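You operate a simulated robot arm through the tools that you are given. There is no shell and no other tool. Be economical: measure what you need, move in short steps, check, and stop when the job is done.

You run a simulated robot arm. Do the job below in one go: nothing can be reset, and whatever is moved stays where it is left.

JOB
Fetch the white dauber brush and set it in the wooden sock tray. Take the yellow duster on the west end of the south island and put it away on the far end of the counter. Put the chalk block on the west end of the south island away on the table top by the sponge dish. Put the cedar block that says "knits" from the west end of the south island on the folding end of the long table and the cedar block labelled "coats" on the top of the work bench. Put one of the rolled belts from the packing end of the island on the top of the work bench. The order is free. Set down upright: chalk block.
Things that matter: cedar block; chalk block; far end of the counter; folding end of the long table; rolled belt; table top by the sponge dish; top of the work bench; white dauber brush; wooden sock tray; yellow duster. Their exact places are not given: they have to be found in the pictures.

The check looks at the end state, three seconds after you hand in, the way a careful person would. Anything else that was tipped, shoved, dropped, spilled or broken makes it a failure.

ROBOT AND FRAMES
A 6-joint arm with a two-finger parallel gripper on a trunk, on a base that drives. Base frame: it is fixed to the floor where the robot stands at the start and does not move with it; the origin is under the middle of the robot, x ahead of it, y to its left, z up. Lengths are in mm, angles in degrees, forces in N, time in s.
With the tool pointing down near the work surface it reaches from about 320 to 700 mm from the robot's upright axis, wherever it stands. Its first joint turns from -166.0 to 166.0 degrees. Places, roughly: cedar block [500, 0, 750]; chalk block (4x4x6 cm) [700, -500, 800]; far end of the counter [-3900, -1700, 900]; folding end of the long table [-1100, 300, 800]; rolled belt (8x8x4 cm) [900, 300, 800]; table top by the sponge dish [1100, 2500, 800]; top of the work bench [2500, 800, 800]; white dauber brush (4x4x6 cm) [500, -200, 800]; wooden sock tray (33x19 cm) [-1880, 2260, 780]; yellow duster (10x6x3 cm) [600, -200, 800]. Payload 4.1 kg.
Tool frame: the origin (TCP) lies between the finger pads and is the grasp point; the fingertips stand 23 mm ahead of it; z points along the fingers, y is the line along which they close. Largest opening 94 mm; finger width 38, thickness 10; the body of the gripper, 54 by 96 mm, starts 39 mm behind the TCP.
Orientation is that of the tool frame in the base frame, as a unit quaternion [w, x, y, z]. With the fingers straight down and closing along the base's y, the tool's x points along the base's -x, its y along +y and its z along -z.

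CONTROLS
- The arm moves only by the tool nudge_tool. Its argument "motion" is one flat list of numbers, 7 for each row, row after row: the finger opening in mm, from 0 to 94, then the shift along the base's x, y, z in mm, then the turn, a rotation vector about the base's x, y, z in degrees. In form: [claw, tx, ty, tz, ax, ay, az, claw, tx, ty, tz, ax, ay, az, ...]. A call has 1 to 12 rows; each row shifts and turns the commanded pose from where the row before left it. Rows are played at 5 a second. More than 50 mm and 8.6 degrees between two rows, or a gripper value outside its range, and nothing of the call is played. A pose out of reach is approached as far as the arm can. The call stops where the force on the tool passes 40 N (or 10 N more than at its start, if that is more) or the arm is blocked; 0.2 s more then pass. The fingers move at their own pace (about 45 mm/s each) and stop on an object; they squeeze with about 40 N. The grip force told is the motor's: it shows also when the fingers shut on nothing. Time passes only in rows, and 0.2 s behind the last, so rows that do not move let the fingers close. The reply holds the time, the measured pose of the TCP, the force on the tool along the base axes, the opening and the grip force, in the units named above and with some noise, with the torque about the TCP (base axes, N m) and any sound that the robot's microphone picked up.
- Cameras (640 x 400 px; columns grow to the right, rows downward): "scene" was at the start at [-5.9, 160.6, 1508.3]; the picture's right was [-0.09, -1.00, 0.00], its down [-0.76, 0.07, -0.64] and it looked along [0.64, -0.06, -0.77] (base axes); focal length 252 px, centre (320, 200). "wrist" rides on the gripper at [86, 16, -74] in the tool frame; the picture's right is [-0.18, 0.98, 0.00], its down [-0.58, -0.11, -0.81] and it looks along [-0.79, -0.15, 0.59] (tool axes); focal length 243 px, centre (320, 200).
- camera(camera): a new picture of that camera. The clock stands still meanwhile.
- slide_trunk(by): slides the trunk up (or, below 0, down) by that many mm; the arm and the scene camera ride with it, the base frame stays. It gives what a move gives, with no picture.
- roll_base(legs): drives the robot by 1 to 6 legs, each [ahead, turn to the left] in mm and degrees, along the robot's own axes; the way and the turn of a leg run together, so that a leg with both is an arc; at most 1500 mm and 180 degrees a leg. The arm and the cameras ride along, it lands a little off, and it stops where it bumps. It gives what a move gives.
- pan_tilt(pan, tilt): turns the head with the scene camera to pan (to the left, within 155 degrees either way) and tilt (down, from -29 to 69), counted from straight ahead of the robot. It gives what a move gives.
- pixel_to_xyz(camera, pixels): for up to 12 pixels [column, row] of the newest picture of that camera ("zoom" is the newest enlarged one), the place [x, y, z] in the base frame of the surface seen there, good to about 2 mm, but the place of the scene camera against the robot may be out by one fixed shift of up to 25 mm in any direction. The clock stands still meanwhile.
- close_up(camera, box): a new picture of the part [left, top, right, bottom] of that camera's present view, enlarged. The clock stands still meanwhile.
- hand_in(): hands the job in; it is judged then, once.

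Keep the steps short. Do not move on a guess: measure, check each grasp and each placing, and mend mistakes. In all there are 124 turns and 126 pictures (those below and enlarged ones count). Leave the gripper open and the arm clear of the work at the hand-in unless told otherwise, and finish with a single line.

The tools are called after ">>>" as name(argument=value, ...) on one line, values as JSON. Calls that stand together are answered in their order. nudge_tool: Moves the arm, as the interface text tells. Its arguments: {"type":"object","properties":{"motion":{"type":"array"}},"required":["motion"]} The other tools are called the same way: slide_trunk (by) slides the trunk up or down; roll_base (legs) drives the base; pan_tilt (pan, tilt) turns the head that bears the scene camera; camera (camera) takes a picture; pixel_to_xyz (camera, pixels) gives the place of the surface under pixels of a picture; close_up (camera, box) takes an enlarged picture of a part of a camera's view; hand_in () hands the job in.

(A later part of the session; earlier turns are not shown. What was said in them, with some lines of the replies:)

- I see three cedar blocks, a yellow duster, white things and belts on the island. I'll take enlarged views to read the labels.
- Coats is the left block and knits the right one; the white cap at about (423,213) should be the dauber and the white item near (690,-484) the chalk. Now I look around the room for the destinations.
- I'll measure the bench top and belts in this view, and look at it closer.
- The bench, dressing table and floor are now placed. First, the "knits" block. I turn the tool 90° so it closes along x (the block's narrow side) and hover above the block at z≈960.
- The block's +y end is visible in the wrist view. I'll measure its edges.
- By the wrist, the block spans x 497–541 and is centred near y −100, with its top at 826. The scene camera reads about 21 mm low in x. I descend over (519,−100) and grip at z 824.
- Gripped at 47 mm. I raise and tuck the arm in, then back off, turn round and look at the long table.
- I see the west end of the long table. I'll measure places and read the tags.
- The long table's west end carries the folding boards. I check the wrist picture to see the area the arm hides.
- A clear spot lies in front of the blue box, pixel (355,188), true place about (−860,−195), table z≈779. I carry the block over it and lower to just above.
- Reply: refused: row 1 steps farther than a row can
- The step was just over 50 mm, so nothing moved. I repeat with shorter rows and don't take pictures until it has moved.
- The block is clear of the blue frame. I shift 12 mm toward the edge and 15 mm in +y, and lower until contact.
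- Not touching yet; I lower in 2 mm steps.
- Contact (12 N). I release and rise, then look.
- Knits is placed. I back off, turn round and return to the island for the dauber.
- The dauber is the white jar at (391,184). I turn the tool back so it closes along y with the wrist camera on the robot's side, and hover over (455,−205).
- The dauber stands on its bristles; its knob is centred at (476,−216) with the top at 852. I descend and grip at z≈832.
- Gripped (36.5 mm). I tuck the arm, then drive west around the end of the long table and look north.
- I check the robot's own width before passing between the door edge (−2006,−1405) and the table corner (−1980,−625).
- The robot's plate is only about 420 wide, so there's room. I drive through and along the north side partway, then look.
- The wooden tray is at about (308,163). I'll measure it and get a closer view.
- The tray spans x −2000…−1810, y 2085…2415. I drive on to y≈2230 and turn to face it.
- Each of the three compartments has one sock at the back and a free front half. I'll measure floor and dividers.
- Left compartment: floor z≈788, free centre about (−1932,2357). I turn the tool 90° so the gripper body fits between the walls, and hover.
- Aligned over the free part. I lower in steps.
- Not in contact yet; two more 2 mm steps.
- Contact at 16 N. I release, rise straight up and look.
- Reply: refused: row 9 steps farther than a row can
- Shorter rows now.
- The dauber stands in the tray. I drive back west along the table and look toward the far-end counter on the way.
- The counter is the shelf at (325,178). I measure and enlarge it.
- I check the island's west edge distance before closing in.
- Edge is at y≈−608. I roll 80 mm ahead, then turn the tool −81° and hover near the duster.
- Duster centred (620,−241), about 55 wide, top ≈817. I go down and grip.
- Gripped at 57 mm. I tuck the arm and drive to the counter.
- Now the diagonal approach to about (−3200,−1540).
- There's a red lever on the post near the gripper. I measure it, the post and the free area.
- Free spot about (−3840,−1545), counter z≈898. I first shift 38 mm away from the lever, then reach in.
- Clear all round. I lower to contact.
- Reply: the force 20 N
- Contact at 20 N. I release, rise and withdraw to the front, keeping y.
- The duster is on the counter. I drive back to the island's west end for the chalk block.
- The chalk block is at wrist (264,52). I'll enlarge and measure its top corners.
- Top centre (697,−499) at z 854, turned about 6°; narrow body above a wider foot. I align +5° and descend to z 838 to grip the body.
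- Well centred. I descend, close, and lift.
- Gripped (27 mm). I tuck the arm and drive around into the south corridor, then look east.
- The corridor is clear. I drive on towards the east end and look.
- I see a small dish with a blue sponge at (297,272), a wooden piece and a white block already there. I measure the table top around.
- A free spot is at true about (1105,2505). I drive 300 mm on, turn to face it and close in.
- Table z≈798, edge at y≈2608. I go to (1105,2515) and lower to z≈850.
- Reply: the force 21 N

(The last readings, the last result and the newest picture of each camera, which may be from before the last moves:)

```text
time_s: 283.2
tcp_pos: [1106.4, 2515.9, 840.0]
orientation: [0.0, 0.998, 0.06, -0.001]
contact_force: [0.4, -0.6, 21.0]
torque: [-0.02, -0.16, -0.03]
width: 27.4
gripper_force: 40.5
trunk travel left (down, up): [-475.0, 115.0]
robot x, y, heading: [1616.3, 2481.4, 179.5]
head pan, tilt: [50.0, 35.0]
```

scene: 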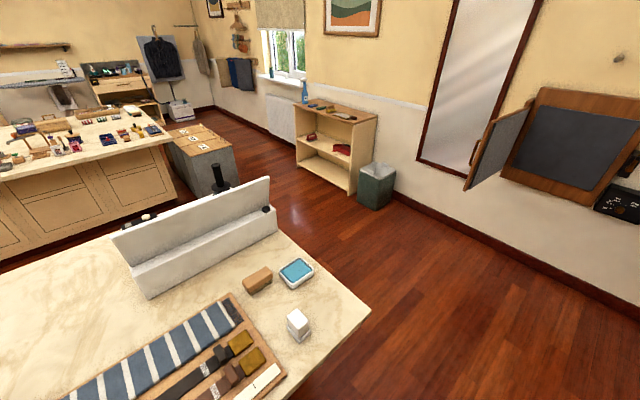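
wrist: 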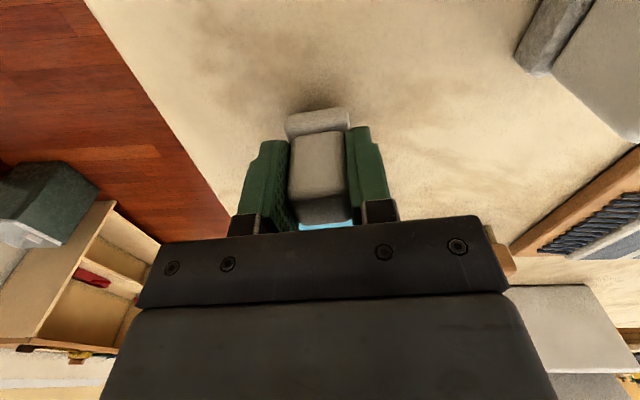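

Contact. I open and rise straight up, then look.

>>> nudge_tool(motion=[40, 0, 0, 1, 0, 0, 0, 55, 0, 0, 0, 0, 0, 0, 55, 0, 0, 0, 0, 0, 0, 55, 0, 0, 25, 0, 0, 0, 55, 0, 0, 45, 0, 0, 0, 55, 0, 0, 45, 0, 0, 0, 80, 20, 0, 40, 0, 0, 0, 94, 30, 0, 35, 0, 0, 0, 94, 35, 0, 30, 0, 0, 0, 94, 35, 0, 25, 0, 0, 0])

>>> camera(camera="wrist")

```text
time_s: 285.4
tcp_pos: [1225.9, 2513.9, 1085.2]
orientation: [0.0, 0.998, 0.059, 0.001]
contact_force: [0.3, -0.1, 0.0]
torque: [0.04, 0.0, 0.0]
width: 94.0
gripper_force: 0.0
trunk travel left (down, up): [-475.0, 115.0]
robot x, y, heading: [1618.6, 2480.3, 179.4]
head pan, tilt: [50.0, 35.0]
```

```text
65 pictures are left
```

wrist: 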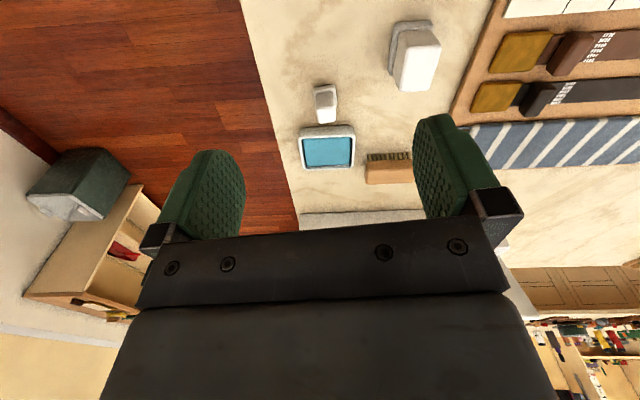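

The chalk block stands by the sponge dish. Next, a rolled belt: I drive back along the south corridor to y≈−100 and face the island.

>>> roll_base(legs=[[-80, 0], [0, 90.6], [1500, 0], [1080, 0], [0, -90], [90, 0]])

>>> pan_tilt(pan=0, tilt=50)

>>> camera(camera="scene")

>>> camera(camera="wrist")

```text
time_s: 307.3
tcp_pos: [1287.4, -83.6, 1084.3]
orientation: [-0.001, 0.999, 0.05, 0.001]
contact_force: [0.6, -0.1, -0.3]
torque: [-0.01, 0.05, 0.02]
width: 94.1
gripper_force: 0.1
trunk travel left (down, up): [-475.0, 115.0]
robot x, y, heading: [1677.6, -126.2, 178.2]
head pan, tilt: [50.0, 35.0]
```

```text
time_s: 308.5
tcp_pos: [1287.5, -84.7, 1085.5]
orientation: [0.0, 0.999, 0.05, -0.001]
contact_force: [-0.2, 0.0, -0.3]
torque: [0.03, 0.01, 0.03]
width: 93.9
gripper_force: 0.0
trunk travel left (down, up): [-475.0, 115.0]
robot x, y, heading: [1680.5, -129.5, 178.3]
head pan, tilt: [0.0, 50.0]
```

```text
64 pictures are left
```

scene: 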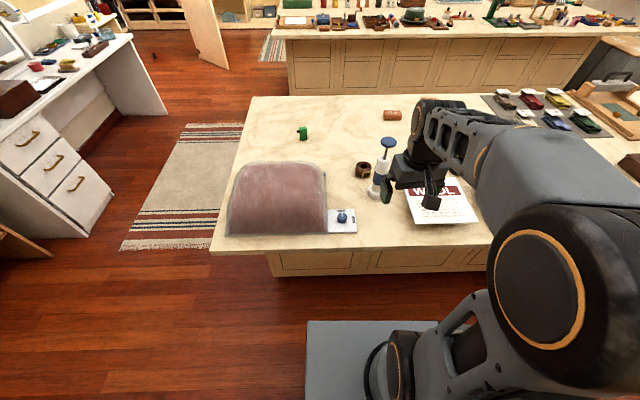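

```text
63 pictures are left
```

wrist: 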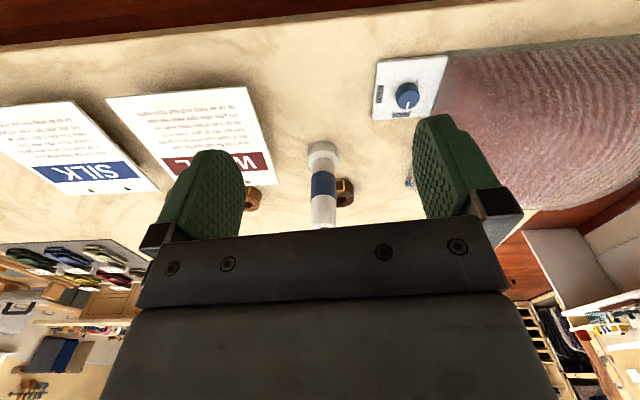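

The tall roller/bottle is near the dark belt. I measure both.

>>> pixel_to_xyz(camera="wrist", pixels=[[322, 150], [322, 185], [322, 215], [322, 226], [344, 192], [350, 190], [253, 195], [200, 130], [180, 110], [272, 180], [340, 50]])

>>> pixel_to_xyz(camera="scene", pixels=[[363, 167], [363, 163], [389, 142], [375, 190], [355, 170], [371, 170], [440, 215], [350, 245], [395, 245], [320, 340]])

>>> close_up(camera="scene", box=[320, 120, 480, 240])

```text
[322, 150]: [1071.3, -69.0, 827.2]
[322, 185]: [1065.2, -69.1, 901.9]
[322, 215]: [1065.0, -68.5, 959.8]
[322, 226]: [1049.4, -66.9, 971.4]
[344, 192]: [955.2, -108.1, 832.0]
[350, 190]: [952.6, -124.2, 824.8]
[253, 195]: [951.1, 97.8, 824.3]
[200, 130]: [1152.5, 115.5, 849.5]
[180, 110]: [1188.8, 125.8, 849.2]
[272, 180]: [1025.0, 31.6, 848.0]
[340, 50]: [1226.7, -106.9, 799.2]
```

```text
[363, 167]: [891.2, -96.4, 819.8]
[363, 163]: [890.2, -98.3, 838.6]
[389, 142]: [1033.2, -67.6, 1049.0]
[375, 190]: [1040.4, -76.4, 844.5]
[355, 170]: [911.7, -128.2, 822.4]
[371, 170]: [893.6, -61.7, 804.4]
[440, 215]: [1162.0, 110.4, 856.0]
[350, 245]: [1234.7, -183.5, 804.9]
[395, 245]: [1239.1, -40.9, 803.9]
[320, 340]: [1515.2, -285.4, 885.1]
```

```text
3.33 times, centred on (400, 180) of scene
```

zoom: 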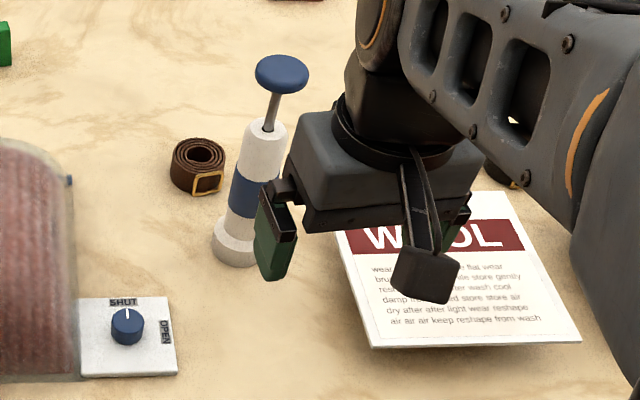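

The dark belt is crowded by the tall bottle, so I take the middle brown belt near (935,110), with the robot at y≈150.

>>> roll_base(legs=[[0, -88.3], [290, 0], [0, 90], [110, 0]])

>>> camera(camera="wrist")

```text
time_s: 318.8
tcp_pos: [1169.1, 190.5, 1085.1]
orientation: [-0.001, 0.997, 0.075, 0.001]
contact_force: [-0.3, -0.2, -0.3]
torque: [0.0, 0.0, 0.02]
width: 93.9
gripper_force: 0.0
trunk travel left (down, up): [-475.0, 115.0]
robot x, y, heading: [1563.1, 168.9, -178.6]
head pan, tilt: [0.0, 50.0]
```

```text
61 pictures are left
```

wrist: 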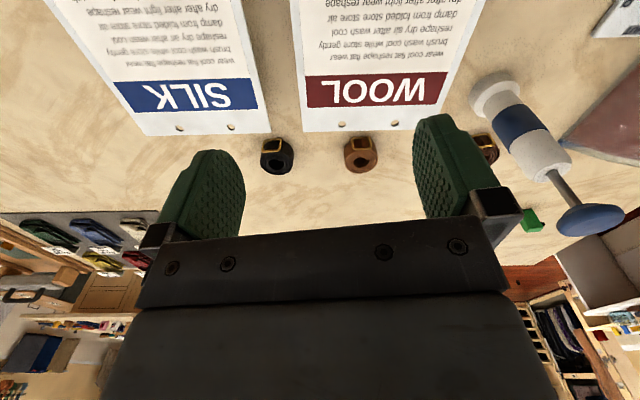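

>>> close_up(camera="wrist", box=[240, 100, 420, 200])

>>> pixel_to_xyz(camera="wrist", pixels=[[347, 155], [377, 155], [362, 170], [350, 165], [375, 165], [360, 138], [262, 155], [293, 158], [280, 172], [275, 138], [278, 160], [364, 158]])

```text
3.56 times, centred on (330, 150) of wrist
```

zoom: 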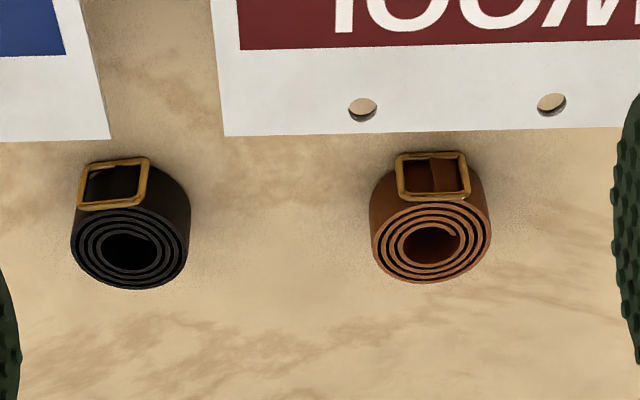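

```text
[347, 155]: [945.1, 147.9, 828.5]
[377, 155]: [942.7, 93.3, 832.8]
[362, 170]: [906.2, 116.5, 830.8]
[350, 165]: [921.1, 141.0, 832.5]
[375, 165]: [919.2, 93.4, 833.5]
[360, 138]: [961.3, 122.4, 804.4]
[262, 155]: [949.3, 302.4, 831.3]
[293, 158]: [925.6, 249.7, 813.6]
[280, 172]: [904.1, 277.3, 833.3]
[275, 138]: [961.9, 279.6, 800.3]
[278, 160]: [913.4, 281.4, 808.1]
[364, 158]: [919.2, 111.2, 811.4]
```

Brown belt: centre about (932,119), Ø≈58, top 833; its buckle faces the robot, so closing along y is right. I hover over it first.

>>> nudge_tool(motion=[94, -40, -12, -15, 0, 0, -2, 94, -40, -12, -15, 0, 0, -2, 94, -40, -12, -15, 0, 0, -2, 94, -40, -12, -15, 0, 0, -1, 94, -40, -12, -15, 0, 0, 0, 94, -38, -11, -20, 0, 0, 0, 94, 0, 0, -40, 0, 0, 0, 94, 0, 0, 0, 0, 0, 0])

>>> camera(camera="wrist")

```text
time_s: 320.6
tcp_pos: [929.3, 115.2, 949.5]
orientation: [0.0, 1.0, 0.016, 0.0]
contact_force: [0.1, -0.2, -0.1]
torque: [0.03, 0.03, 0.0]
width: 94.1
gripper_force: 0.0
trunk travel left (down, up): [-475.0, 115.0]
robot x, y, heading: [1565.6, 168.6, -178.6]
head pan, tilt: [0.0, 50.0]
```

```text
59 pictures are left
```

wrist: 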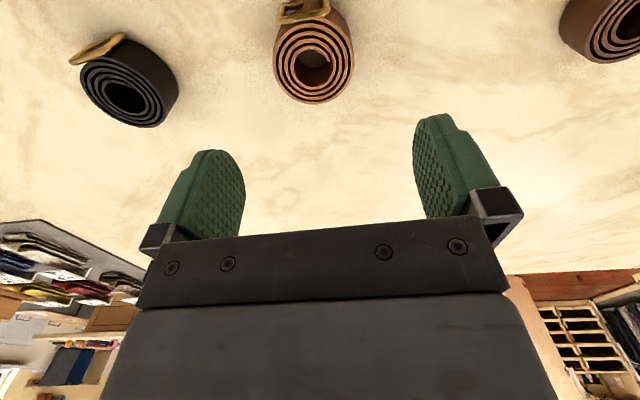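

>>> pixel_to_xyz(camera="wrist", pixels=[[277, 65], [351, 65], [315, 101], [315, 28], [292, 15], [290, 50], [345, 45]])

```text
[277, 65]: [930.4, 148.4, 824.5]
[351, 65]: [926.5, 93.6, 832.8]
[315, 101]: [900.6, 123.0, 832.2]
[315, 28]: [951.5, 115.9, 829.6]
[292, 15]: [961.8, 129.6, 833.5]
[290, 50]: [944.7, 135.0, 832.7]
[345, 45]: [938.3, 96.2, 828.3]
```

Centre (928,120). I descend and close.

>>> nudge_tool(motion=[94, 0, 5, -40, 0, 0, 0, 94, 0, 0, -40, 0, 0, 0, 94, 0, 0, -36, 0, 0, 0, 94, 0, 0, -8, 0, 0, 0, 94, 0, 0, 0, 0, 0, 0, 30, 0, 0, 0, 0, 0, 0, 30, 0, 0, 0, 0, 0, 0, 30, 0, 0, 0, 0, 0, 0, 30, 0, 0, 0, 0, 0, 0, 30, 0, 0, 40, 0, 0, 0, 30, 0, 0, 45, 0, 0, 0, 30, 0, 0, 45, 0, 0, 0])

>>> camera(camera="wrist")

```text
time_s: 323.2
tcp_pos: [927.9, 127.3, 959.9]
orientation: [0.001, 1.0, 0.015, 0.001]
contact_force: [0.5, 0.1, -1.3]
torque: [0.03, -0.02, -0.01]
width: 68.9
gripper_force: 40.0
trunk travel left (down, up): [-475.0, 115.0]
robot x, y, heading: [1564.2, 168.7, -178.7]
head pan, tilt: [0.0, 50.0]
```

```text
58 pictures are left
```

wrist: 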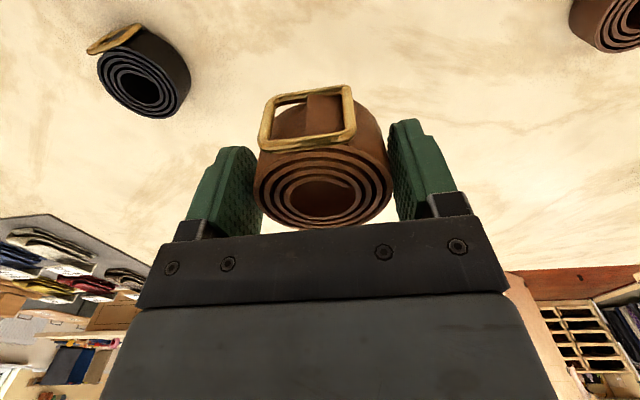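

Gripped. I retract, back off and turn to the bench.

>>> nudge_tool(motion=[30, 35, 0, 25, 0, 0, 0, 30, 40, 4, 25, 0, 0, 0, 30, 40, 4, 25, 0, 0, 0, 30, 40, 4, 25, 0, 0, 0, 30, 40, 4, 20, 0, 0, 0, 30, 40, 4, 10, 0, 0, 0])

>>> roll_base(legs=[[-130, 0], [0, 178.6]])

>>> pan_tilt(pan=15, tilt=40)

>>> camera(camera="scene")

```text
time_s: 324.6
tcp_pos: [1166.0, 150.3, 1085.4]
orientation: [-0.001, 1.0, 0.016, 0.0]
contact_force: [1.2, -0.1, -1.4]
torque: [-0.03, -0.01, 0.01]
width: 68.8
gripper_force: 40.3
trunk travel left (down, up): [-475.0, 115.0]
robot x, y, heading: [1558.7, 169.4, -178.9]
head pan, tilt: [0.0, 50.0]
```

```text
time_s: 333.2
tcp_pos: [2091.6, 173.8, 1084.7]
orientation: [0.0, 0.009, 1.0, 0.0]
contact_force: [0.1, -1.2, -2.2]
torque: [0.01, -0.04, 0.0]
width: 69.2
gripper_force: 39.7
trunk travel left (down, up): [-475.0, 115.0]
robot x, y, heading: [1695.4, 176.6, -1.9]
head pan, tilt: [0.0, 50.0]
```

```text
time_s: 333.9
tcp_pos: [2091.4, 174.0, 1086.3]
orientation: [-0.001, 0.009, 1.0, 0.0]
contact_force: [-0.6, -0.4, -1.9]
torque: [-0.04, 0.01, 0.01]
width: 69.2
gripper_force: 40.2
trunk travel left (down, up): [-475.0, 115.0]
robot x, y, heading: [1691.3, 174.2, -1.6]
head pan, tilt: [15.0, 40.0]
```

```text
57 pictures are left
```

scene: 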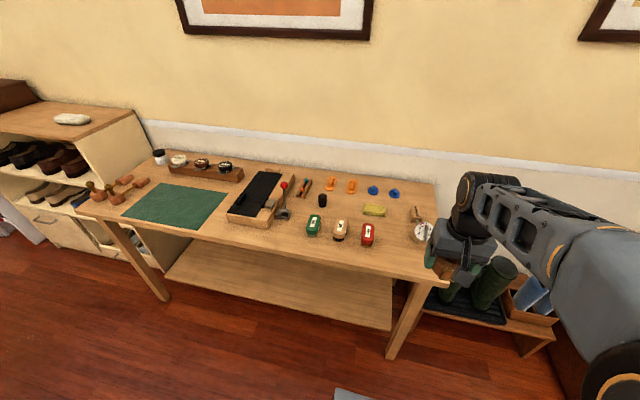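

>>> pixel_to_xyz(camera="scene", pixels=[[280, 238], [390, 255], [395, 230], [368, 243], [340, 242], [420, 230], [235, 212], [220, 230], [400, 270], [425, 275], [290, 225], [410, 250]])

>>> close_up(camera="scene", box=[200, 160, 450, 300])

```text
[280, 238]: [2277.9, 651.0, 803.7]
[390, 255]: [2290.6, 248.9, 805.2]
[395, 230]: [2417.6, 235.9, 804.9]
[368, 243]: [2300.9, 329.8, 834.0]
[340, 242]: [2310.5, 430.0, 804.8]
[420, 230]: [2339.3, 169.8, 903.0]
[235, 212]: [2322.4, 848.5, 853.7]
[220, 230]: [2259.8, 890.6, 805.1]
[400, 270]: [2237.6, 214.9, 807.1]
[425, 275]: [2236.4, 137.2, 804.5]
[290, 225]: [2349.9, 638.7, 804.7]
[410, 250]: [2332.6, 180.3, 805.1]
```

```text
2.56 times, centred on (325, 230) of scene
```

zoom: 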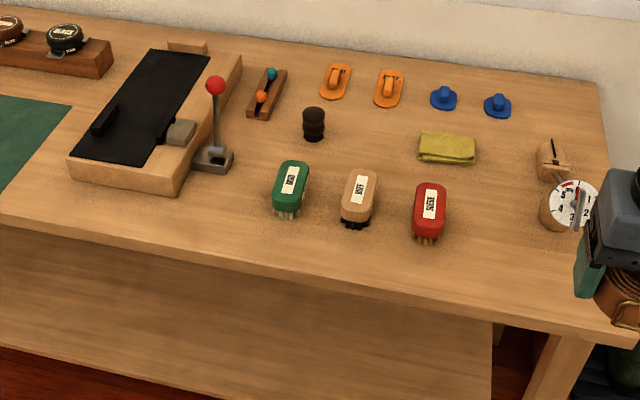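

A free column lies between the red brush and the gauge, true about (2330,240). To stay clear of both, I turn the tool −90° (closing along x, camera away from the gauge) and hover there.

>>> nudge_tool(motion=[30, 21, 6, -10, 0, 0, -8.1, 30, 21, 6, -10, 0, 0, -8.1, 30, 21, 6, -10, 0, 0, -8.1, 30, 21, 6, -10, 0, 0, -8.1, 30, 21, 6, -10, 0, 0, -8.1, 30, 21, 6, -10, 0, 0, -8.1, 30, 21, 6, -10, 0, 0, -8.1, 30, 21, 6, -10, 0, 0, -8.1, 30, 21, 6, -10, 0, 0, -8.1, 30, 21, 6, -10, 0, 0, -8.1, 30, 28, 6, -10, 0, 0, -8.1, 30, 0, 0, 0, 0, 0, 0])

>>> camera(camera="wrist")

>>> camera(camera="scene")

```text
time_s: 336.5
tcp_pos: [2327.2, 239.2, 975.7]
orientation: [0.0, 0.709, 0.706, 0.0]
contact_force: [0.1, 0.4, -1.2]
torque: [-0.01, 0.04, 0.0]
width: 69.1
gripper_force: 40.3
trunk travel left (down, up): [-475.0, 115.0]
robot x, y, heading: [1698.1, 174.1, -1.5]
head pan, tilt: [15.0, 40.0]
```

```text
55 pictures are left
```

wrist: 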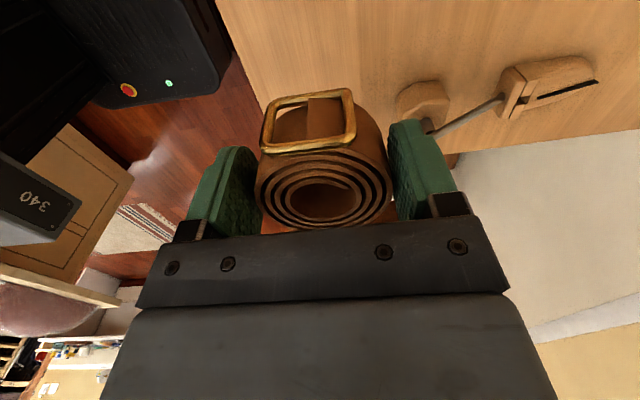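

```text
54 pictures are left
```

scene: 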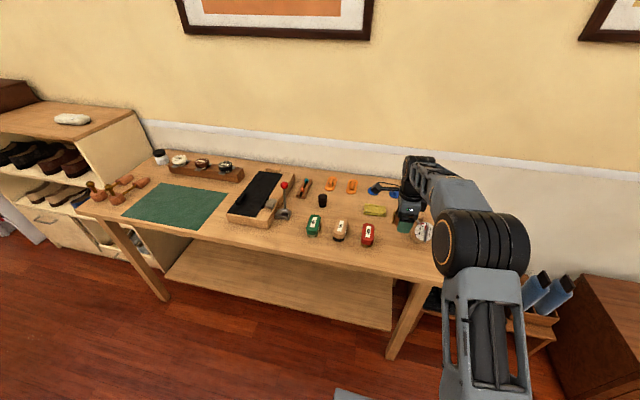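

>>> pixel_to_xyz(camera="wrist", pixels=[[425, 90], [400, 100], [440, 95], [470, 115], [520, 90], [370, 60], [445, 160], [405, 110]])

>>> close_up(camera="scene", box=[340, 150, 460, 270])

```text
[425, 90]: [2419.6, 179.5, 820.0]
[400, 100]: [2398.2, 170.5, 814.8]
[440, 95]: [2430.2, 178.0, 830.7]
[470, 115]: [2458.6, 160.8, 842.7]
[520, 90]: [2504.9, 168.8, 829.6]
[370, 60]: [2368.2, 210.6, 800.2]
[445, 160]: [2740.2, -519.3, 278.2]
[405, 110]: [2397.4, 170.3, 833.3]
```

```text
3.33 times, centred on (400, 210) of scene
```

zoom: 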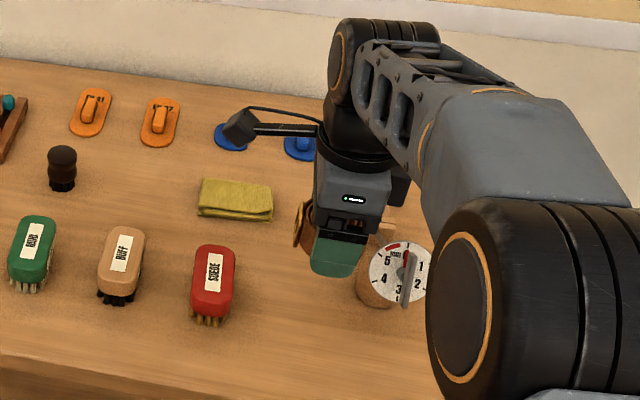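

Bench z≈800. I shift 20 mm toward me and 6 mm left, and lower to z≈840.

>>> nudge_tool(motion=[30, -18, 6, -25, 0, 0, 0, 30, 0, 0, -40, 0, 0, 0, 30, 0, 0, -40, 0, 0, 0, 30, 0, 0, -30, 0, 0, 0, 30, 0, 0, -4, 0, 0, 0, 30, 0, 0, -2, 0, 0, 0, 30, 0, 0, -2, 0, 0, 0, 30, 0, 0, 0, 0, 0, 0])

>>> close_up(camera="scene", box=[340, 170, 460, 290])

```text
time_s: 338.3
tcp_pos: [2310.2, 247.3, 832.5]
orientation: [-0.001, 0.708, 0.706, 0.001]
contact_force: [0.2, 0.7, -2.1]
torque: [-0.01, -0.01, -0.04]
width: 68.9
gripper_force: 39.8
trunk travel left (down, up): [-475.0, 115.0]
robot x, y, heading: [1698.8, 174.1, -1.6]
head pan, tilt: [15.0, 40.0]
```

```text
3.33 times, centred on (400, 230) of scene
```

zoom: 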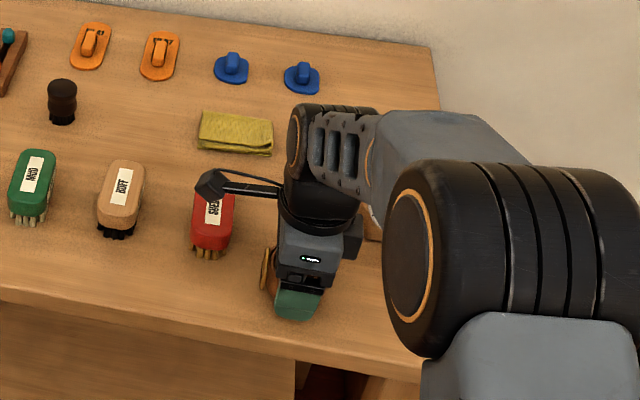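

Clear. I lower further in 2 mm steps.

>>> nudge_tool(motion=[30, 0, 0, -2, 0, 0, 0, 30, 0, 0, -2, 0, 0, 0, 30, 0, 0, 0, 0, 0, 0])

```text
time_s: 339.1
tcp_pos: [2309.7, 245.3, 828.6]
orientation: [0.0, 0.708, 0.706, 0.0]
contact_force: [-0.4, 0.4, -1.9]
torque: [0.03, -0.01, 0.02]
width: 69.0
gripper_force: 40.0
trunk travel left (down, up): [-475.0, 115.0]
robot x, y, heading: [1693.1, 171.9, -1.4]
head pan, tilt: [15.0, 40.0]
```

>>> nudge_tool(motion=[30, 0, 0, -1.5, 0, 0, 0, 30, 0, 0, -1.5, 0, 0, 0, 30, 0, 0, 0, 0, 0, 0])

```text
time_s: 339.9
tcp_pos: [2310.9, 247.0, 825.5]
orientation: [0.001, 0.707, 0.707, 0.0]
contact_force: [-0.3, -0.4, -2.5]
torque: [-0.01, 0.03, 0.01]
width: 69.2
gripper_force: 40.0
trunk travel left (down, up): [-475.0, 115.0]
robot x, y, heading: [1695.8, 173.1, -1.7]
head pan, tilt: [15.0, 40.0]
```

>>> nudge_tool(motion=[30, 0, 0, -1.5, 0, 0, 0, 30, 0, 0, 0, 0, 0, 0])

```text
time_s: 340.5
tcp_pos: [2310.9, 245.4, 824.0]
orientation: [0.0, 0.707, 0.707, 0.0]
contact_force: [0.0, 1.0, -1.0]
torque: [-0.04, -0.01, 0.03]
width: 69.0
gripper_force: 40.3
trunk travel left (down, up): [-475.0, 115.0]
robot x, y, heading: [1695.2, 175.1, -1.4]
head pan, tilt: [15.0, 40.0]
```

>>> nudge_tool(motion=[30, 0, 0, -1, 0, 0, 0, 30, 0, 0, 0, 0, 0, 0])

```text
time_s: 341.1
tcp_pos: [2310.2, 245.7, 824.3]
orientation: [0.001, 0.708, 0.707, 0.001]
contact_force: [-3.2, 1.1, 9.0]
torque: [-0.12, 0.33, -0.04]
width: 69.0
gripper_force: 40.2
trunk travel left (down, up): [-475.0, 115.0]
robot x, y, heading: [1693.8, 171.5, -1.3]
head pan, tilt: [15.0, 40.0]
```

Contact. I release (limited opening) and rise straight, then withdraw.

>>> nudge_tool(motion=[80, 0, 0, 1, 0, 0, 0, 84, 0, 0, 0, 0, 0, 0, 84, 0, 0, 0, 0, 0, 0, 84, 0, 0, 20, 0, 0, 0, 84, 0, 0, 40, 0, 0, 0, 84, 0, 0, 45, 0, 0, 0, 84, 0, 0, 45, 0, 0, 0, 84, -40, -10, 20, 0, 0, 0, 84, -45, -15, 10, 0, 0, 0, 84, -45, -15, 10, 0, 0, 0, 84, -45, -15, 10, 0, 0, 0, 84, -45, -15, 10, 0, 0, 0])

>>> close_up(camera="scene", box=[220, 150, 460, 300])

```text
time_s: 343.7
tcp_pos: [2091.5, 173.0, 1035.1]
orientation: [0.0, 0.708, 0.706, 0.0]
contact_force: [0.2, -0.3, -0.9]
torque: [0.01, 0.01, 0.0]
width: 84.1
gripper_force: 0.0
trunk travel left (down, up): [-475.0, 115.0]
robot x, y, heading: [1694.2, 170.7, -1.4]
head pan, tilt: [15.0, 40.0]
```

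```text
2.67 times, centred on (340, 225) of scene
```

zoom: 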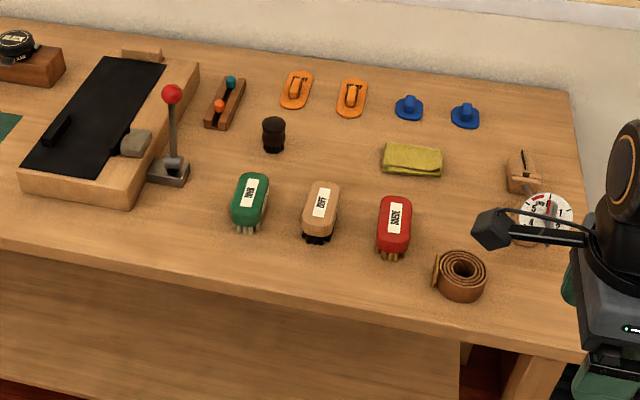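

The belt is placed. I measure the free spot between the lever and green brush for the later "coats" block.

>>> pixel_to_xyz(camera="zoom", pixels=[[130, 208], [190, 185], [232, 228], [180, 250], [215, 265], [160, 220], [205, 200], [330, 145], [365, 165], [290, 170], [272, 150], [385, 170]])

```text
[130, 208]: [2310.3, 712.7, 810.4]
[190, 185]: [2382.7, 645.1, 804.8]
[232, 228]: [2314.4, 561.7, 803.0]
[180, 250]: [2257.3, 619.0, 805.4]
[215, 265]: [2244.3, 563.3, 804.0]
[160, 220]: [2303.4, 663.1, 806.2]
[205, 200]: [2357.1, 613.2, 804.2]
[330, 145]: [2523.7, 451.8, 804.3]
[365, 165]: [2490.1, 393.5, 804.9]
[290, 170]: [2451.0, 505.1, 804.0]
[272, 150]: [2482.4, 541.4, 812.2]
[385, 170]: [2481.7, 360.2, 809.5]
```

Spot for the block: true about (2300,635). Now I drive around the west end back to the north side of the island for "coats".

>>> roll_base(legs=[[0, -88.6], [1220, 0], [0, -90], [1500, 0], [450, 0], [0, -90]])

```text
time_s: 370.7
tcp_pos: [-315.4, -568.2, 1034.9]
orientation: [0.0, -0.006, 1.0, 0.0]
contact_force: [0.0, -0.5, 0.2]
torque: [0.01, -0.01, 0.02]
width: 83.9
gripper_force: 0.1
trunk travel left (down, up): [-475.0, 115.0]
robot x, y, heading: [-307.7, -968.6, 89.5]
head pan, tilt: [15.0, 40.0]
```

>>> roll_base(legs=[[1290, 0], [0, -89.5], [290, 0]])

>>> pan_tilt(pan=0, tilt=55)

>>> camera(camera="scene")

>>> camera(camera="wrist")

```text
time_s: 382.6
tcp_pos: [390.7, 389.2, 1035.3]
orientation: [0.0, 0.689, 0.725, 0.0]
contact_force: [-0.3, -0.1, -0.3]
torque: [0.0, -0.01, 0.0]
width: 84.2
gripper_force: 0.0
trunk travel left (down, up): [-475.0, 115.0]
robot x, y, heading: [-8.4, 366.2, 1.7]
head pan, tilt: [15.0, 40.0]
```

```text
time_s: 383.4
tcp_pos: [391.1, 390.1, 1035.7]
orientation: [0.0, 0.688, 0.725, 0.0]
contact_force: [-0.5, -0.5, -0.1]
torque: [0.0, 0.02, -0.01]
width: 84.0
gripper_force: 0.0
trunk travel left (down, up): [-475.0, 115.0]
robot x, y, heading: [-13.4, 364.9, 1.5]
head pan, tilt: [0.0, 55.0]
```

```text
50 pictures are left
```

scene: 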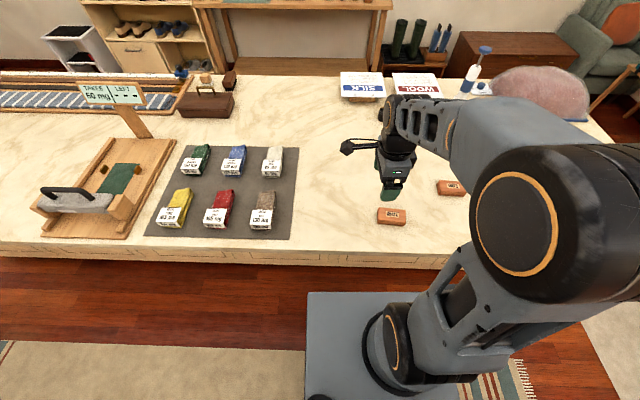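

```text
49 pictures are left
```

wrist: 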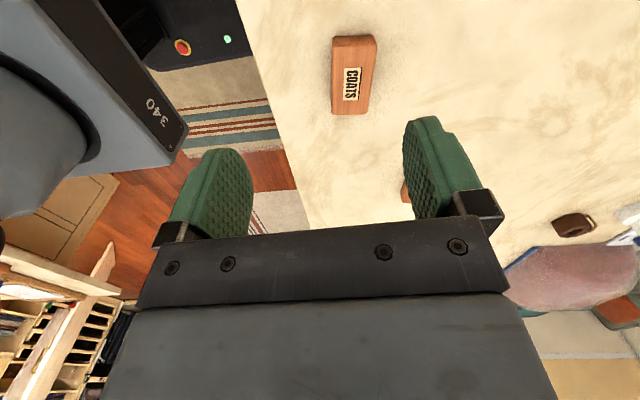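

COATS is at wrist (353,75). I measure its corners.

>>> pixel_to_xyz(camera="wrist", pixels=[[337, 50], [371, 50], [334, 108], [362, 108], [352, 80], [333, 80], [370, 80], [352, 42]])

```text
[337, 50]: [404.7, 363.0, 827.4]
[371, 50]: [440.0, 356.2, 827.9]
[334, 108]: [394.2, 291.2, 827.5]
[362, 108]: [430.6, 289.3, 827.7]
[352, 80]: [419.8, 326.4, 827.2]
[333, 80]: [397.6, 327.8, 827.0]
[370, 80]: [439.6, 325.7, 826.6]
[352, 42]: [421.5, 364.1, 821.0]
```

Centre (418,323), long axis turned about −8.5°. I turn −11.5°, go over it and down partway, then check.

>>> nudge_tool(motion=[94, 9, -22, -35, 0, 0, -6, 94, 9, -22, -35, 0, 0, -5.5, 94, 9, -22, -35, 0, 0, 0, 94, 0, 0, -20, 0, 0, 0, 94, 0, 0, 0, 0, 0, 0])

>>> camera(camera="wrist")

```text
time_s: 384.6
tcp_pos: [416.2, 324.6, 909.4]
orientation: [0.0, 0.757, 0.653, 0.0]
contact_force: [0.4, 0.0, -1.0]
torque: [0.01, 0.0, -0.03]
width: 94.0
gripper_force: 0.1
trunk travel left (down, up): [-475.0, 115.0]
robot x, y, heading: [-9.9, 366.7, 1.8]
head pan, tilt: [0.0, 55.0]
```

```text
48 pictures are left
```

wrist: 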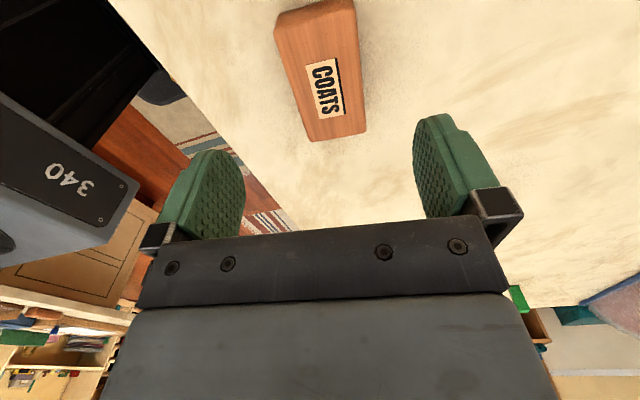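

Aligned. I descend, grip and lift.

>>> nudge_tool(motion=[94, 2, -1, -40, 0, 0, 0, 94, 0, 0, -40, 0, 0, 0, 94, 0, 0, -5, 0, 0, 0, 94, 0, 0, 0, 0, 0, 0, 30, 0, 0, 0, 0, 0, 0, 30, 0, 0, 0, 0, 0, 0, 30, 0, 0, 0, 0, 0, 0, 30, 0, 0, 0, 0, 0, 0, 30, 0, 0, 0, 0, 0, 0, 30, 0, 0, 40, 0, 0, 0, 30, 0, 0, 45, 0, 0, 0, 30, 0, 0, 45, 0, 0, 0])

>>> camera(camera="wrist")

```text
time_s: 387.2
tcp_pos: [418.4, 325.2, 954.0]
orientation: [-0.001, 0.758, 0.653, -0.001]
contact_force: [0.6, -0.2, -0.8]
torque: [0.0, -0.04, -0.02]
width: 47.0
gripper_force: 39.6
trunk travel left (down, up): [-475.0, 115.0]
robot x, y, heading: [-6.5, 366.4, 1.6]
head pan, tilt: [0.0, 55.0]
```

```text
47 pictures are left
```

wrist: 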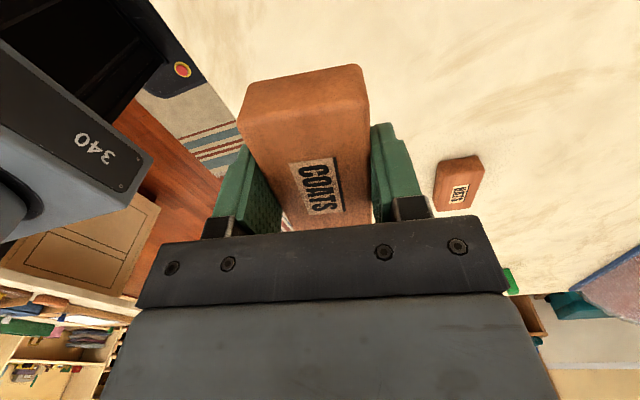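

Gripped. I raise, and drive the reverse route to the bench.

>>> nudge_tool(motion=[30, -10, 8, 40, 0, 0, 0, 30, -10, 8, 40, 0, 0, 0, 30, -10, 8, 40, 0, 0, 0, 30, 0, 8, 10, 0, 0, 0])

>>> roll_base(legs=[[-290, 0], [0, -91.6], [1380, 0], [0, 90], [1500, 0], [500, 0]])

```text
time_s: 388.2
tcp_pos: [386.4, 355.3, 1086.3]
orientation: [0.0, 0.758, 0.652, 0.0]
contact_force: [0.5, 0.8, 0.7]
torque: [0.02, 0.01, -0.03]
width: 47.0
gripper_force: 40.0
trunk travel left (down, up): [-475.0, 115.0]
robot x, y, heading: [-12.6, 368.3, 1.9]
head pan, tilt: [0.0, 55.0]
```

```text
time_s: 413.9
tcp_pos: [2146.6, -935.4, 1086.3]
orientation: [0.0, 0.744, 0.669, 0.0]
contact_force: [0.0, -0.2, -0.8]
torque: [-0.02, -0.03, 0.0]
width: 47.0
gripper_force: 39.9
trunk travel left (down, up): [-475.0, 115.0]
robot x, y, heading: [1748.0, -939.2, 4.1]
head pan, tilt: [0.0, 55.0]
```

>>> roll_base(legs=[[0, 87.5], [1500, 0], [40, 0], [0, -91.5]])

>>> pan_tilt(pan=0, tilt=45)

>>> camera(camera="scene")

>>> camera(camera="wrist")

```text
time_s: 429.1
tcp_pos: [2209.6, 489.4, 1085.8]
orientation: [0.0, 0.799, 0.602, 0.0]
contact_force: [-0.2, 0.0, -0.6]
torque: [-0.05, -0.02, 0.0]
width: 47.3
gripper_force: 40.1
trunk travel left (down, up): [-475.0, 115.0]
robot x, y, heading: [1817.4, 552.7, -5.7]
head pan, tilt: [0.0, 55.0]
```

```text
time_s: 429.9
tcp_pos: [2209.9, 489.7, 1086.6]
orientation: [0.0, 0.799, 0.602, 0.0]
contact_force: [0.2, -0.3, -0.2]
torque: [-0.03, 0.02, 0.02]
width: 47.2
gripper_force: 40.2
trunk travel left (down, up): [-475.0, 115.0]
robot x, y, heading: [1818.5, 553.9, -6.0]
head pan, tilt: [0.0, 45.0]
```

```text
46 pictures are left
```

scene: 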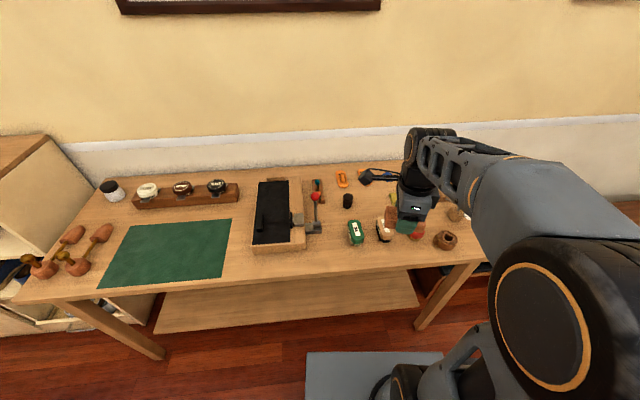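

```text
45 pictures are left
```

wrist: 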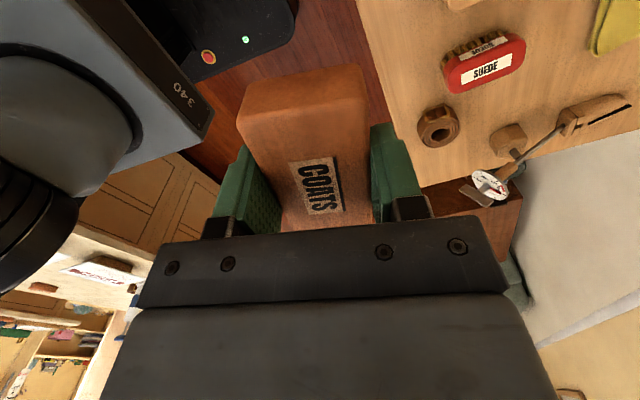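

The robot stands at (1818,554), heading −6°. I straighten the block (+16°) and hover over (2290,630).

>>> nudge_tool(motion=[30, 20, 35, -20, 0, 0, 4, 30, 20, 35, -20, 0, 0, 4, 30, 20, 35, -20, 0, 0, 4, 30, 20, 35, -20, 0, 0, 4, 30, 0, 0, -40, 0, 0, 0, 30, 0, 0, 0, 0, 0, 0])

>>> camera(camera="wrist")

>>> close_up(camera="scene", box=[220, 150, 460, 300])

```text
time_s: 431.3
tcp_pos: [2288.3, 627.6, 967.7]
orientation: [-0.001, 0.707, 0.707, 0.0]
contact_force: [0.1, -0.1, -1.2]
torque: [0.02, -0.01, -0.04]
width: 47.2
gripper_force: 39.9
trunk travel left (down, up): [-475.0, 115.0]
robot x, y, heading: [1818.2, 552.4, -5.8]
head pan, tilt: [0.0, 45.0]
```

```text
44 pictures are left
```

wrist: 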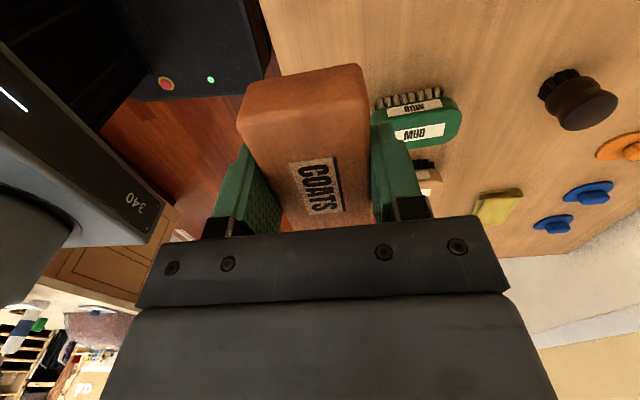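

```text
2.67 times, centred on (340, 225) of scene
```

zoom: 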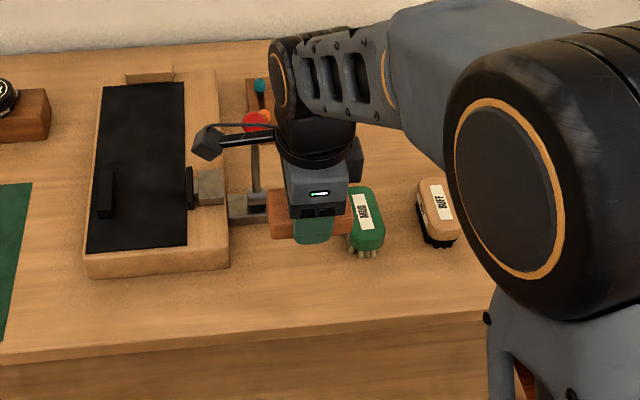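

>>> pixel_to_xyz(camera="zoom", pixels=[[248, 122], [230, 262], [255, 215], [225, 190], [215, 230], [240, 240], [260, 265], [200, 150]])

>>> pixel_to_xyz(camera="wrist", pixels=[[380, 108], [378, 98], [290, 50], [262, 8], [400, 90], [330, 30], [420, 130]])

```text
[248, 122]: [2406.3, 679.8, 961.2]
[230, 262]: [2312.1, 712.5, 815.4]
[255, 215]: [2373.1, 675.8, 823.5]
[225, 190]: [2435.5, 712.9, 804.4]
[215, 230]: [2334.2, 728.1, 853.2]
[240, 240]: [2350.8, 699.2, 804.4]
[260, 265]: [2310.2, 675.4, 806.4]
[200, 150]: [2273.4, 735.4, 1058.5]
```

```text
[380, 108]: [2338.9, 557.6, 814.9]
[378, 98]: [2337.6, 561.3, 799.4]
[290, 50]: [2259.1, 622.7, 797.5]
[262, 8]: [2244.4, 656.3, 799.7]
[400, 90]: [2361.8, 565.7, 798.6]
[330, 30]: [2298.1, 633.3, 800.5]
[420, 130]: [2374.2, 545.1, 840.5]
```

All clear: box corner x≥2333, brush x≥2338, lever x≥2385. I lower.

>>> nudge_tool(motion=[30, 0, 2, -45, 0, 0, 0, 30, 0, 0, -45, 0, 0, 0, 30, 0, 0, -40, 0, 0, 0, 30, 0, 0, -8, 0, 0, 0, 30, 0, 0, -2, 0, 0, 0, 30, 0, 0, -1.5, 0, 0, 0, 30, 0, 0, 0, 0, 0, 0])

```text
time_s: 432.9
tcp_pos: [2289.0, 632.0, 824.8]
orientation: [0.0, 0.707, 0.707, 0.0]
contact_force: [-0.2, 0.3, -0.1]
torque: [0.02, -0.01, 0.0]
width: 47.2
gripper_force: 39.9
trunk travel left (down, up): [-475.0, 115.0]
robot x, y, heading: [1816.5, 550.5, -6.1]
head pan, tilt: [0.0, 45.0]
```

>>> nudge_tool(motion=[30, 0, 0, -1, 0, 0, 0, 30, 0, 0, -1, 0, 0, 0, 30, 0, 0, 0, 0, 0, 0])

```text
time_s: 433.7
tcp_pos: [2289.4, 632.1, 824.9]
orientation: [0.001, 0.708, 0.707, 0.002]
contact_force: [-3.2, 1.3, 11.4]
torque: [-0.07, 0.17, 0.04]
width: 47.4
gripper_force: 39.9
trunk travel left (down, up): [-475.0, 115.0]
robot x, y, heading: [1821.1, 553.6, -6.0]
head pan, tilt: [0.0, 45.0]
```

Contact. I release and rise, withdrawing toward the robot.

>>> nudge_tool(motion=[60, 0, 0, 1, 0, 0, 0, 66, 0, 0, 0, 0, 0, 0, 66, 0, 0, 0, 0, 0, 0, 66, 0, 0, 20, 0, 0, 0, 66, 0, 0, 40, 0, 0, 0, 66, 0, 0, 45, 0, 0, 0, 66, 0, 0, 45, 0, 0, 0, 66, 0, 0, 45, 0, 0, 0, 66, -30, -30, 20, 0, 0, 0, 94, -30, -35, 15, 0, 0, 0, 94, -20, -35, 10, 0, 0, 0, 94, 0, -35, 0, 0, 0, 0])

>>> roll_base(legs=[[-150, 0]])

>>> close_up(camera="scene", box=[180, 100, 500, 300])

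```text
time_s: 436.3
tcp_pos: [2206.6, 494.6, 1065.5]
orientation: [-0.001, 0.706, 0.708, 0.001]
contact_force: [0.0, 0.9, 0.1]
torque: [0.02, 0.03, 0.01]
width: 93.9
gripper_force: 0.0
trunk travel left (down, up): [-475.0, 115.0]
robot x, y, heading: [1818.8, 548.5, -6.0]
head pan, tilt: [0.0, 45.0]
```

```text
time_s: 437.6
tcp_pos: [2056.9, 510.6, 1065.7]
orientation: [0.0, 0.707, 0.707, 0.0]
contact_force: [0.9, -0.4, 0.1]
torque: [0.0, -0.01, 0.01]
width: 93.8
gripper_force: 0.1
trunk travel left (down, up): [-475.0, 115.0]
robot x, y, heading: [1671.0, 566.6, -5.8]
head pan, tilt: [0.0, 45.0]
```

```text
2.00 times, centred on (340, 200) of scene
```

zoom: 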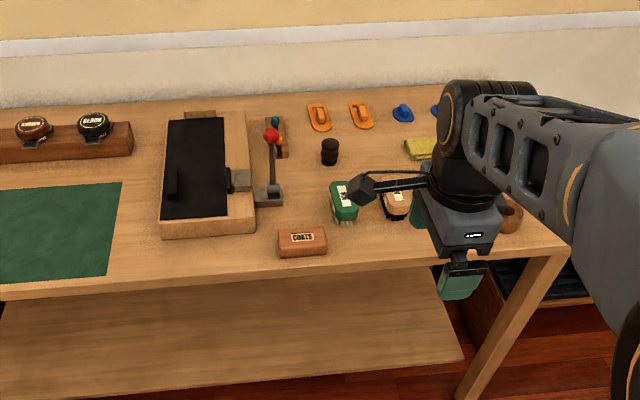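

All six items are placed and were checked after release, the gripper is open and the arm is clear. I hand in.

>>> hand_in()

```text
The job is handed in.
```

All six items are set down where asked and were checked by camera; I took the folding end to be the west end of the long table, where "knits" now lies near the front edge.
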